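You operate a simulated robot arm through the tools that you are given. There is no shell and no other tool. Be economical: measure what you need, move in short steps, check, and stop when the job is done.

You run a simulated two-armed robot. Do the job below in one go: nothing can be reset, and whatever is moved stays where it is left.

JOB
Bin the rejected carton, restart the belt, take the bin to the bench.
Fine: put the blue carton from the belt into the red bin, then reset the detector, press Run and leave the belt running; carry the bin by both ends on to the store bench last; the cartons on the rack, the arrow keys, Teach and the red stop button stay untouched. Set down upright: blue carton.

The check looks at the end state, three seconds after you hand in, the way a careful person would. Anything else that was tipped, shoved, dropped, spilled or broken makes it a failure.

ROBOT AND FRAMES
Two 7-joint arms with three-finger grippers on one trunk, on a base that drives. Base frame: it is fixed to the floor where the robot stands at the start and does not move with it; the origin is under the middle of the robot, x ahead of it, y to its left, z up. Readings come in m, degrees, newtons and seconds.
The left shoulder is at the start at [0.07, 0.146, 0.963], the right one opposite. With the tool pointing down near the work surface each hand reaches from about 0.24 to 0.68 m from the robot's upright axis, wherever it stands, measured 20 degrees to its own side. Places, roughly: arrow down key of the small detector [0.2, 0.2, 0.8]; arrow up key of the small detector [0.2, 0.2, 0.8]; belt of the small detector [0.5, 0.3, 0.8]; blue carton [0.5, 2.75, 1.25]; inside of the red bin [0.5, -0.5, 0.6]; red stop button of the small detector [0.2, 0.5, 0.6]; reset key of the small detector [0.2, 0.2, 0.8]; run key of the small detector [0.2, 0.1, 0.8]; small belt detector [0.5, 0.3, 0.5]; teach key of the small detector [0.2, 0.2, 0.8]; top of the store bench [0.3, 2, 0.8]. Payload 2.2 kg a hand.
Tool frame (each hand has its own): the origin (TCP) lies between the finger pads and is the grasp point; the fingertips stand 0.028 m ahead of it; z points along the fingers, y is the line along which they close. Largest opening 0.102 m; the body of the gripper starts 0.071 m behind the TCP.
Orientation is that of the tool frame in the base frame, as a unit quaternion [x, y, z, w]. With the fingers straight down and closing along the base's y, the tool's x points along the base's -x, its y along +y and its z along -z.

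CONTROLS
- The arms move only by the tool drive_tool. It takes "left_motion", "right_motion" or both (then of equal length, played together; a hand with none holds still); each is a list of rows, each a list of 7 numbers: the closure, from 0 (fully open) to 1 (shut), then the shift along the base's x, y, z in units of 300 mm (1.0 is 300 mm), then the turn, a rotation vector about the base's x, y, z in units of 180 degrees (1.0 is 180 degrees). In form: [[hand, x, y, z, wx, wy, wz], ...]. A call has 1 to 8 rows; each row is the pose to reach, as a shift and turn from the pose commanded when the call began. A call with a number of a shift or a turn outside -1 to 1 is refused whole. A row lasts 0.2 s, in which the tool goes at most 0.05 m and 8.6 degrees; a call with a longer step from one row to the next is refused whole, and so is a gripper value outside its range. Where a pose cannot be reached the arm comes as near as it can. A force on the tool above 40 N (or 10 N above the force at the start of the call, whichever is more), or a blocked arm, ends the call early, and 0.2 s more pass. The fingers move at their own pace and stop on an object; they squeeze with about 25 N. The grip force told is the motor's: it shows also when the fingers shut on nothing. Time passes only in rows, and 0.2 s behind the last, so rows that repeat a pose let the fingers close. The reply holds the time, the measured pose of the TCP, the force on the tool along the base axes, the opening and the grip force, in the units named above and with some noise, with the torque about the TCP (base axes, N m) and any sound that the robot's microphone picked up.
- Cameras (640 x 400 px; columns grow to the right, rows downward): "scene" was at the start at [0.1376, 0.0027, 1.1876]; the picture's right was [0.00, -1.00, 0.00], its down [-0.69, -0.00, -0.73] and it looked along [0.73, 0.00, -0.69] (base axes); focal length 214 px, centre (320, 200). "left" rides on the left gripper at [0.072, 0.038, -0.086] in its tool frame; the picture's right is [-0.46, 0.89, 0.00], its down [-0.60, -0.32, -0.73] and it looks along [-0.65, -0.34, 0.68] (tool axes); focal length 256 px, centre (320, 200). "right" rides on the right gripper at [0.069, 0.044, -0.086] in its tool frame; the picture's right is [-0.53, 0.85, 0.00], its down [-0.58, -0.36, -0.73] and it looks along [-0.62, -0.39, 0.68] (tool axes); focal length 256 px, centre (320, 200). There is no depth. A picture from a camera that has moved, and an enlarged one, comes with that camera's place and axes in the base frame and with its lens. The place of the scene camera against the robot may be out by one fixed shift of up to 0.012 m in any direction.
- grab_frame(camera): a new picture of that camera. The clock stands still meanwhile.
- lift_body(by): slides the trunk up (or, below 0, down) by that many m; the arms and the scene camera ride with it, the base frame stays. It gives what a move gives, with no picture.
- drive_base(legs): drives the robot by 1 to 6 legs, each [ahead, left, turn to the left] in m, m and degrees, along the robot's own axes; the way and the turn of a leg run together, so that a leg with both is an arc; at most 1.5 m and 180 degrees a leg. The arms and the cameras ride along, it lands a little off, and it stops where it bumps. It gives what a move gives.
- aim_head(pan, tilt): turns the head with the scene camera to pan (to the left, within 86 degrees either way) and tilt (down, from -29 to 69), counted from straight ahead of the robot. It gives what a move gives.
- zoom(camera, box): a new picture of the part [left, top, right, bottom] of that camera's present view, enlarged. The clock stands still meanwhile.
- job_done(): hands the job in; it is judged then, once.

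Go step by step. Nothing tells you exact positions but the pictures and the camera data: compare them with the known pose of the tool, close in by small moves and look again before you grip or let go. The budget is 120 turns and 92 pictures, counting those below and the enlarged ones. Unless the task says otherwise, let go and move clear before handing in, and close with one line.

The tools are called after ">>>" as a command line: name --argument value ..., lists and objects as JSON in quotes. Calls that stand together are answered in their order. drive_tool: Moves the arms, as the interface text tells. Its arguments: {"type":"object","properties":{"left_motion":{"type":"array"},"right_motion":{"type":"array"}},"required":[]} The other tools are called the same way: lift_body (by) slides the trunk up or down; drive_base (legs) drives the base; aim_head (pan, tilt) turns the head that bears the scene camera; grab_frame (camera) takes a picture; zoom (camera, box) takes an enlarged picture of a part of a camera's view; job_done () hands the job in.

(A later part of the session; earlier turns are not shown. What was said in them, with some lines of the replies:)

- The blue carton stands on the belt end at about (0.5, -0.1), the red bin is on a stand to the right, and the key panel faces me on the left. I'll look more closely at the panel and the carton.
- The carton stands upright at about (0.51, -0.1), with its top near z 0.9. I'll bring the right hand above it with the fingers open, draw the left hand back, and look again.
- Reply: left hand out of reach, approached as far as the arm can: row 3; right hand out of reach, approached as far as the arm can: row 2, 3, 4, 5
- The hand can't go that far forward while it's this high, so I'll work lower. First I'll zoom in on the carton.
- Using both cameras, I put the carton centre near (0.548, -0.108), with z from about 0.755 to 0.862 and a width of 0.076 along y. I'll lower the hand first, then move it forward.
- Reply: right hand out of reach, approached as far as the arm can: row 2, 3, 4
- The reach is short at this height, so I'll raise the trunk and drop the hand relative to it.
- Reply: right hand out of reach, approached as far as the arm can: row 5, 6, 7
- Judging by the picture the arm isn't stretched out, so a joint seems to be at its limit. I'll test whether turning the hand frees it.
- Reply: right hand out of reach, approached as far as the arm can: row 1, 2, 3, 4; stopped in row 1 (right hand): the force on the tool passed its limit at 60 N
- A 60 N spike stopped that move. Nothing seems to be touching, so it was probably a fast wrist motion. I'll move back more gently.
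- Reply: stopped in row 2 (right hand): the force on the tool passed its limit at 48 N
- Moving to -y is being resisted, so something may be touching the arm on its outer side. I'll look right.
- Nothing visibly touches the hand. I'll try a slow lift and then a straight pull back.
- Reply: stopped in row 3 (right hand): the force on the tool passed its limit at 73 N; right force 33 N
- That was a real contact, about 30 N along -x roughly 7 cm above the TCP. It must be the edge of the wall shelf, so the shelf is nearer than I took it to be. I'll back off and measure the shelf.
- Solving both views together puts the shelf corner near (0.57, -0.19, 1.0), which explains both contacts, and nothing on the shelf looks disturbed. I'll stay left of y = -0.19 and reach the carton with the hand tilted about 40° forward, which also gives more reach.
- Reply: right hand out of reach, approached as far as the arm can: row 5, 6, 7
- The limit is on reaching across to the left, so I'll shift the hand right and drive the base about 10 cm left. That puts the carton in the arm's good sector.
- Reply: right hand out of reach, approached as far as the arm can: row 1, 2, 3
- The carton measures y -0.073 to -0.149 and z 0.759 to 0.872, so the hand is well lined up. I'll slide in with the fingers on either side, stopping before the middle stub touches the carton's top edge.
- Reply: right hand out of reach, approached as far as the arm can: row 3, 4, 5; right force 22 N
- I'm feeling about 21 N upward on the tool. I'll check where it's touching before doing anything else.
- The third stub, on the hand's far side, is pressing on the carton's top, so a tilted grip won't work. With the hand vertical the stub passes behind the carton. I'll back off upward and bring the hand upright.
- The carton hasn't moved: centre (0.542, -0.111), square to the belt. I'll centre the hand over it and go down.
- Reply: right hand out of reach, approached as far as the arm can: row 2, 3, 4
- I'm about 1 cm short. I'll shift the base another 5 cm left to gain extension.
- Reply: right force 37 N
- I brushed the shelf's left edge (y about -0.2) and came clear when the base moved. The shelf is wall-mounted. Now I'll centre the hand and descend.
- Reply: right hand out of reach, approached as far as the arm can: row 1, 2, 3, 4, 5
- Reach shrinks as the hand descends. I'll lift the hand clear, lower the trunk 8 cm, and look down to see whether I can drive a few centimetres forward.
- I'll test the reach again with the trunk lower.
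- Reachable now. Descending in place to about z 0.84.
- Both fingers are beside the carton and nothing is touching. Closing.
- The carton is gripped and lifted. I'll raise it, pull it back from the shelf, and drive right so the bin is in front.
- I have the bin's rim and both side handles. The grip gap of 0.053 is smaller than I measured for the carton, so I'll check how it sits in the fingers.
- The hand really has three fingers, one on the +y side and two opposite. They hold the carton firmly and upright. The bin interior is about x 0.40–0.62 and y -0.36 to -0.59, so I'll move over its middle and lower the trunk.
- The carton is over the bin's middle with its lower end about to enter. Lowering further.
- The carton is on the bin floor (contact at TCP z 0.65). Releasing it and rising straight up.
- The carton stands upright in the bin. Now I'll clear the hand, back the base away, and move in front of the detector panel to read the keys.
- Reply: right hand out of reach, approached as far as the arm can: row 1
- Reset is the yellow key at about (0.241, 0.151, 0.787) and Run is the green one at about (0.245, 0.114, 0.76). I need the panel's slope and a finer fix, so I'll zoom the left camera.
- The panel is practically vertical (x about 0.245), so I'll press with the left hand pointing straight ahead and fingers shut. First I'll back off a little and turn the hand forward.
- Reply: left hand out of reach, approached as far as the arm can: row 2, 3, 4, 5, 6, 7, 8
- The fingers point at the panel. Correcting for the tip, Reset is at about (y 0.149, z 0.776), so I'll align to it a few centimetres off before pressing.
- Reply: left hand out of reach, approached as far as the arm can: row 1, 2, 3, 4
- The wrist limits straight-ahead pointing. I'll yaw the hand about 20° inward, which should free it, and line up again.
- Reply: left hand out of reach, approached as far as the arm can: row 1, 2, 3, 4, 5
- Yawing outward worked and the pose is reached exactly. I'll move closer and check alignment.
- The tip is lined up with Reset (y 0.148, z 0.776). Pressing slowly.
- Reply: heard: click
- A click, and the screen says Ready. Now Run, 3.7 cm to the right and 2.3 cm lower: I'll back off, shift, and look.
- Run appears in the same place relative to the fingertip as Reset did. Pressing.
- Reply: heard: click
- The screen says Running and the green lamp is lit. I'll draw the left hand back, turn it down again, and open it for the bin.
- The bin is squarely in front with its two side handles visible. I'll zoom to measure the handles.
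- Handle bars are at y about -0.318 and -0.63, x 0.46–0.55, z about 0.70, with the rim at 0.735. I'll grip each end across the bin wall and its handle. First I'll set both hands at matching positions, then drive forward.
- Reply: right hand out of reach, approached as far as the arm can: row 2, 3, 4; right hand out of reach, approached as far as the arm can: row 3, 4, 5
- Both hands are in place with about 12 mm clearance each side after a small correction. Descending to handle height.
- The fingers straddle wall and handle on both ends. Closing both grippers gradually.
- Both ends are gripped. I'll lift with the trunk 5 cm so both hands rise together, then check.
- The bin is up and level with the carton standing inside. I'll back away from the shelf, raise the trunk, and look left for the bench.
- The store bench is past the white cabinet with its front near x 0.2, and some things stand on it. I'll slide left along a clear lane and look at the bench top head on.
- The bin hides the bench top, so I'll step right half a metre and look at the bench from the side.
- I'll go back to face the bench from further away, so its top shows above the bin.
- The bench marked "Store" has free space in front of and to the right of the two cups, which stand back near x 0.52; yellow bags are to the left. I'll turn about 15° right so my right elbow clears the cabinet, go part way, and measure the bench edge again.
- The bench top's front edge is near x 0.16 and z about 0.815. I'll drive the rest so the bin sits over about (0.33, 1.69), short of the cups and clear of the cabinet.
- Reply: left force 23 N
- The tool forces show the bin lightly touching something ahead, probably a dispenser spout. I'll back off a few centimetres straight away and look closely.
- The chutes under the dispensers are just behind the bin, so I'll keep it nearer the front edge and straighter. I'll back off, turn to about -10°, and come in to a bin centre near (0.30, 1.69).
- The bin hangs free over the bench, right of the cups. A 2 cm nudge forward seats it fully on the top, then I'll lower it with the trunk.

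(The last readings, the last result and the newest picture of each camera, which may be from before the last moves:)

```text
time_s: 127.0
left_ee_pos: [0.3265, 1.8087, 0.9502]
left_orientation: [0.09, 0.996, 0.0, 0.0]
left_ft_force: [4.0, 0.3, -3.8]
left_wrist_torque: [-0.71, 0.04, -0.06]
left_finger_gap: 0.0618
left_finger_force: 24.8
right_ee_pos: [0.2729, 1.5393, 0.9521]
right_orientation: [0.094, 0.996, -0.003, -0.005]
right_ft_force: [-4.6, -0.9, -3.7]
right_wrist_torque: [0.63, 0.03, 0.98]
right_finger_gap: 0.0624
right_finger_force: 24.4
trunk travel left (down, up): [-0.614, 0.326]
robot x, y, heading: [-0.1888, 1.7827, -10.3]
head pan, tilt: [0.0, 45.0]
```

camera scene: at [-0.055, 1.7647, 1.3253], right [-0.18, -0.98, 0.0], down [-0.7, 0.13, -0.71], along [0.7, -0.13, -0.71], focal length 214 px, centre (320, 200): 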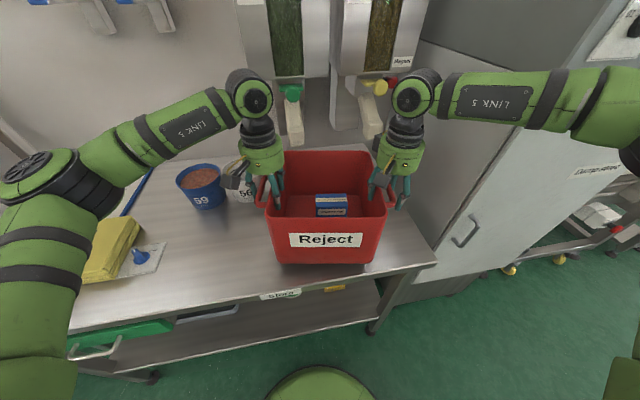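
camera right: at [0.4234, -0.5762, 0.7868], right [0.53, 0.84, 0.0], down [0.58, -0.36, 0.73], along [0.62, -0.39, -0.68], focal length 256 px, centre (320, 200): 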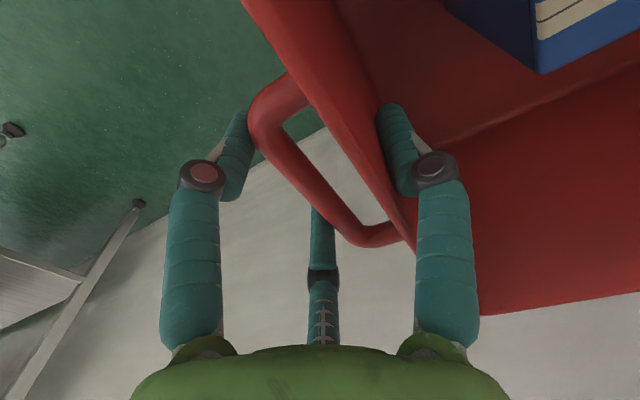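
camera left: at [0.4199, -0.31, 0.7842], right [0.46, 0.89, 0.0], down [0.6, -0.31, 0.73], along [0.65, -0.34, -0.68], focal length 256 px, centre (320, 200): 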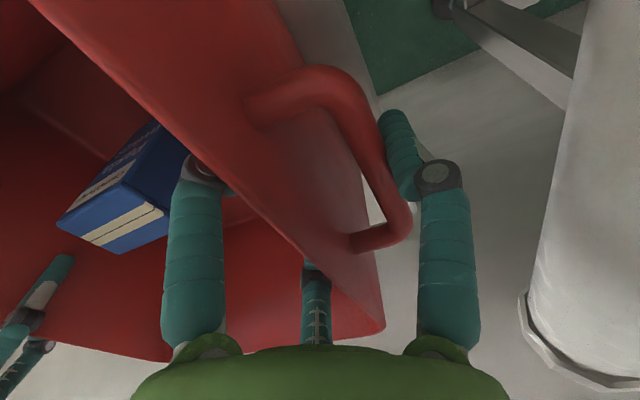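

Not touching yet. Lowering a little at a time.

>>> lift_body --by -0.008

>>> lift_body --by -0.006

```text
time_s: 127.6
left_ee_pos: [0.3255, 1.8085, 0.9422]
left_orientation: [0.09, 0.996, 0.0, -0.001]
left_ft_force: [3.2, 0.0, -3.1]
left_wrist_torque: [-0.79, -0.01, 0.04]
left_finger_gap: 0.0619
left_finger_force: 25.5
right_ee_pos: [0.2722, 1.5396, 0.9433]
right_orientation: [0.095, 0.996, -0.003, -0.005]
right_ft_force: [-4.0, 0.1, -2.9]
right_wrist_torque: [0.54, 0.03, 0.94]
right_finger_gap: 0.0624
right_finger_force: 25.0
trunk travel left (down, up): [-0.606, 0.334]
robot x, y, heading: [-0.1902, 1.7885, -10.6]
head pan, tilt: [0.0, 45.0]
```

```text
time_s: 128.2
left_ee_pos: [0.3244, 1.8095, 0.9391]
left_orientation: [0.09, 0.996, -0.002, 0.002]
left_ft_force: [5.0, 1.3, 6.8]
left_wrist_torque: [-0.62, -0.94, -0.01]
left_finger_gap: 0.062
left_finger_force: 24.8
right_ee_pos: [0.27, 1.5399, 0.9399]
right_orientation: [0.095, 0.995, -0.002, -0.001]
right_ft_force: [-4.5, -2.9, 5.5]
right_wrist_torque: [0.44, -0.77, 0.77]
right_finger_gap: 0.0625
right_finger_force: 24.7
trunk travel left (down, up): [-0.6, 0.34]
robot x, y, heading: [-0.189, 1.7893, -10.4]
head pan, tilt: [0.0, 45.0]
```

The forces have reversed, so the bin has touched down. I'll look at how it sits against the bench edge before letting go.

>>> aim_head --pan 0 --tilt 55

>>> zoom --camera "scene" --box '[190, 80, 450, 280]'

```text
time_s: 128.9
left_ee_pos: [0.3248, 1.8083, 0.9392]
left_orientation: [0.091, 0.996, -0.002, 0.002]
left_ft_force: [12.1, 1.2, 17.8]
left_wrist_torque: [-0.44, -0.41, -0.11]
left_finger_gap: 0.0621
left_finger_force: 24.9
right_ee_pos: [0.2703, 1.5405, 0.9408]
right_orientation: [0.095, 0.995, -0.002, -0.002]
right_ft_force: [-0.1, -4.5, 16.0]
right_wrist_torque: [0.58, -0.04, 0.75]
right_finger_gap: 0.0626
right_finger_force: 24.6
trunk travel left (down, up): [-0.6, 0.34]
robot x, y, heading: [-0.1892, 1.786, -10.3]
head pan, tilt: [0.0, 55.0]
```

```text
2.00 times, centred on (320, 180) of scene
camera zoom: at [-0.0665, 1.7669, 1.2725], right [-0.18, -0.98, 0.0], down [-0.8, 0.15, -0.58], along [0.57, -0.1, -0.82], focal length 429 px, centre (320, 240)
```

zoom: 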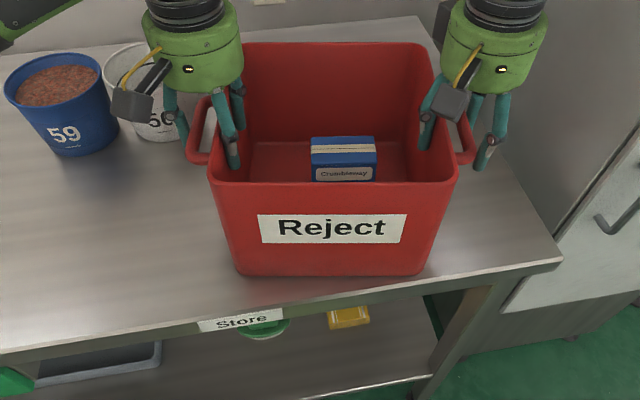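

The bin rests fully on the bench top, upright, with the cups well clear. I'll ease the downward press slightly, then open both hands.

>>> lift_body --by 0.004

>>> drive_tool --left_motion '[[0.35, 0, 0, 0, 0, 0, 0], [0.25, 0, 0, 0, 0, 0, 0], [0.15, 0, 0, 0, 0, 0, 0], [0.0, 0, 0, 0, 0, 0, 0], [0, 0, 0, 0, 0, 0, 0]]' --right_motion '[[0.35, 0, 0, 0, 0, 0, 0], [0.25, 0, 0, 0, 0, 0, 0], [0.15, 0, 0, 0, 0, 0, 0], [0.0, 0, 0, 0, 0, 0, 0], [0, 0, 0, 0, 0, 0, 0]]'

>>> grab_frame --camera "scene"

```text
time_s: 129.4
left_ee_pos: [0.3239, 1.8089, 0.9392]
left_orientation: [0.091, 0.996, 0.001, -0.003]
left_ft_force: [4.1, 0.1, 2.1]
left_wrist_torque: [-0.71, -0.55, 0.24]
left_finger_gap: 0.062
left_finger_force: 24.6
right_ee_pos: [0.2712, 1.5395, 0.9396]
right_orientation: [0.094, 0.996, -0.004, -0.006]
right_ft_force: [-2.8, 0.5, -1.4]
right_wrist_torque: [0.46, -0.79, 0.58]
right_finger_gap: 0.0627
right_finger_force: 25.3
trunk travel left (down, up): [-0.604, 0.336]
robot x, y, heading: [-0.1909, 1.7866, -10.3]
head pan, tilt: [0.0, 55.0]
```

```text
time_s: 130.6
left_ee_pos: [0.3241, 1.8085, 0.9406]
left_orientation: [0.091, 0.996, -0.001, -0.001]
left_ft_force: [-0.6, 0.5, 0.2]
left_wrist_torque: [-0.01, -0.02, 0.0]
left_finger_gap: 0.1019
left_finger_force: 0.0
right_ee_pos: [0.2726, 1.5393, 0.9425]
right_orientation: [0.095, 0.996, -0.003, -0.004]
right_ft_force: [-0.5, -1.5, -0.1]
right_wrist_torque: [0.02, -0.02, 0.01]
right_finger_gap: 0.1019
right_finger_force: 0.0
trunk travel left (down, up): [-0.604, 0.336]
robot x, y, heading: [-0.1914, 1.7867, -10.6]
head pan, tilt: [0.0, 55.0]
```

```text
8 pictures are left
camera scene: at [-0.0644, 1.7666, 1.2759], right [-0.18, -0.98, 0.0], down [-0.81, 0.15, -0.57], along [0.56, -0.1, -0.82], focal length 214 px, centre (320, 200)
```

scene: 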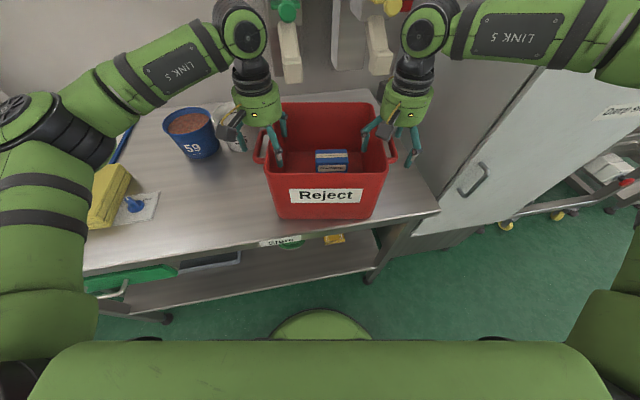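

Both hands are open and free of force. I'll raise the trunk straight up, back away from the bench, and check the result.

>>> lift_body --by 0.16

>>> drive_base --legs '[[-0.5, 0, 0]]'

>>> aim_head --pan 5 --tilt 25

>>> grab_frame --camera "scene"

```text
time_s: 132.4
left_ee_pos: [0.3253, 1.8095, 1.1023]
left_orientation: [0.091, 0.996, -0.001, -0.001]
left_ft_force: [-0.1, -0.5, 0.0]
left_wrist_torque: [0.01, 0.0, -0.01]
left_finger_gap: 0.1022
left_finger_force: 0.0
right_ee_pos: [0.2716, 1.5399, 1.1021]
right_orientation: [0.094, 0.996, -0.003, -0.004]
right_ft_force: [0.2, 0.0, 0.9]
right_wrist_torque: [-0.02, -0.04, 0.0]
right_finger_gap: 0.1021
right_finger_force: 0.1
trunk travel left (down, up): [-0.764, 0.176]
robot x, y, heading: [-0.1909, 1.7818, -10.7]
head pan, tilt: [0.0, 55.0]
```

```text
time_s: 135.4
left_ee_pos: [-0.164, 1.9003, 1.0991]
left_orientation: [0.09, 0.996, -0.001, -0.001]
left_ft_force: [0.4, 0.9, -0.4]
left_wrist_torque: [0.0, 0.03, 0.02]
left_finger_gap: 0.1021
left_finger_force: 0.1
right_ee_pos: [-0.2176, 1.6316, 1.1019]
right_orientation: [0.094, 0.996, -0.002, -0.004]
right_ft_force: [-0.1, 0.2, 0.2]
right_wrist_torque: [-0.02, 0.01, -0.01]
right_finger_gap: 0.1022
right_finger_force: 0.1
trunk travel left (down, up): [-0.764, 0.176]
robot x, y, heading: [-0.6818, 1.8787, -10.3]
head pan, tilt: [0.0, 55.0]
```

```text
time_s: 136.3
left_ee_pos: [-0.1664, 1.8994, 1.1008]
left_orientation: [0.091, 0.996, 0.0, -0.001]
left_ft_force: [-0.1, 0.4, -0.3]
left_wrist_torque: [-0.01, 0.02, -0.01]
left_finger_gap: 0.102
left_finger_force: 0.1
right_ee_pos: [-0.2183, 1.6304, 1.1016]
right_orientation: [0.094, 0.996, -0.003, -0.006]
right_ft_force: [-0.3, -1.5, 0.3]
right_wrist_torque: [0.03, 0.02, 0.04]
right_finger_gap: 0.1022
right_finger_force: 0.1
trunk travel left (down, up): [-0.764, 0.176]
robot x, y, heading: [-0.6802, 1.8756, -10.4]
head pan, tilt: [5.0, 25.0]
```

```text
7 pictures are left
camera scene: at [-0.5339, 1.8614, 1.4798], right [-0.09, -1.0, 0.0], down [-0.42, 0.04, -0.91], along [0.9, -0.09, -0.42], focal length 214 px, centre (320, 200)
```

scene: 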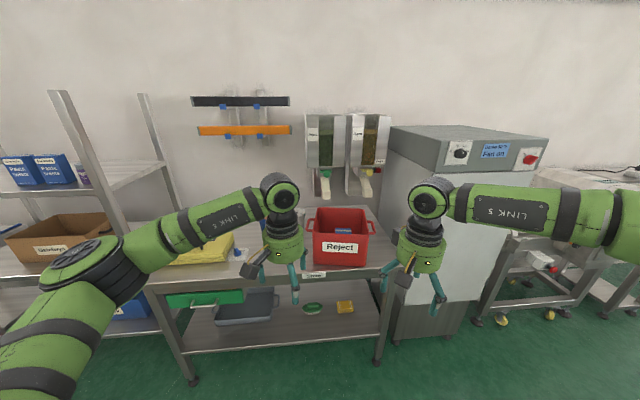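

The bin stands upright on the store bench and the surroundings look undisturbed. One last check that the carton is upright and the belt still runs.

>>> zoom --camera "scene" --box '[290, 130, 400, 280]'

>>> drive_base --legs '[[-0.1, -1.3, 0]]'

>>> grab_frame --camera "scene"

```text
2.67 times, centred on (345, 205) of scene
camera zoom: at [-0.5339, 1.8614, 1.4798], right [-0.09, -1.0, 0.0], down [-0.42, 0.04, -0.91], along [0.9, -0.09, -0.42], focal length 572 px, centre (253, 187)
```

zoom: 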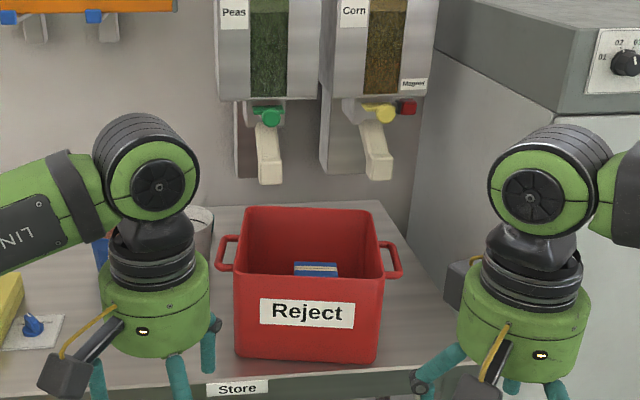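

```text
time_s: 142.8
left_ee_pos: [-0.4891, 0.6698, 1.0997]
left_orientation: [0.085, 0.996, 0.0, -0.001]
left_ft_force: [0.0, -0.3, 0.9]
left_wrist_torque: [0.0, 0.0, 0.0]
left_finger_gap: 0.1018
left_finger_force: 0.0
right_ee_pos: [-0.54, 0.4014, 1.1019]
right_orientation: [0.088, 0.996, -0.004, -0.005]
right_ft_force: [0.0, 0.1, 0.3]
right_wrist_torque: [0.02, 0.02, 0.0]
right_finger_gap: 0.1022
right_finger_force: 0.1
trunk travel left (down, up): [-0.764, 0.176]
robot x, y, heading: [-1.0027, 0.6396, -10.0]
head pan, tilt: [5.0, 25.0]
```

```text
5 pictures are left
camera scene: at [-0.8571, 0.6285, 1.4799], right [-0.08, -1.0, 0.0], down [-0.42, 0.04, -0.91], along [0.9, -0.08, -0.42], focal length 214 px, centre (320, 200)
```

scene: 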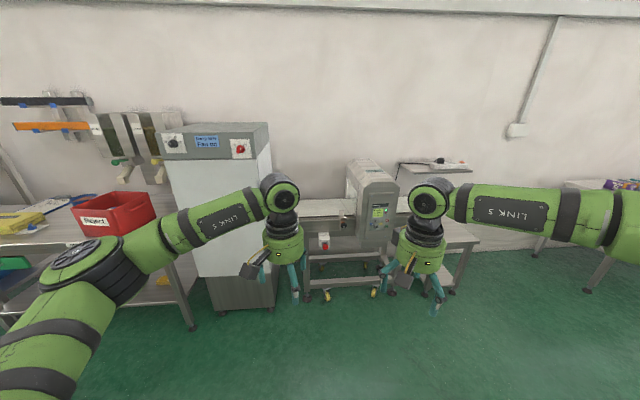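

>>> zoom --camera "scene" --box '[340, 185, 410, 255]'

```text
5.71 times, centred on (375, 220) of scene
camera zoom: at [-0.8571, 0.6285, 1.4799], right [-0.08, -1.0, 0.0], down [-0.42, 0.04, -0.91], along [0.9, -0.08, -0.42], focal length 1226 px, centre (6, 86)
```

zoom: 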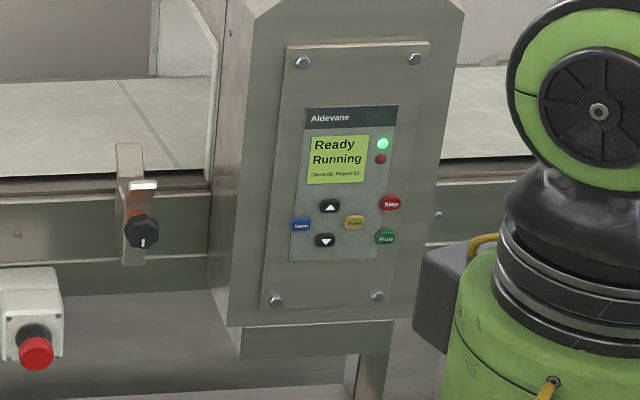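

The detector shows "Ready / Running" with the green lamp lit. The carton is in the bin, the bin is on the store bench, and both hands are free, so I'm handing in.

>>> job_done

```text
The job is handed in.
```

The blue carton is upright in the red bin, the detector is reset with the belt running, and the bin is on the store bench; on the way I bumped the wall shelf's edge several times, and the bin briefly touched something under the feed dispensers, with nothing seen to move.
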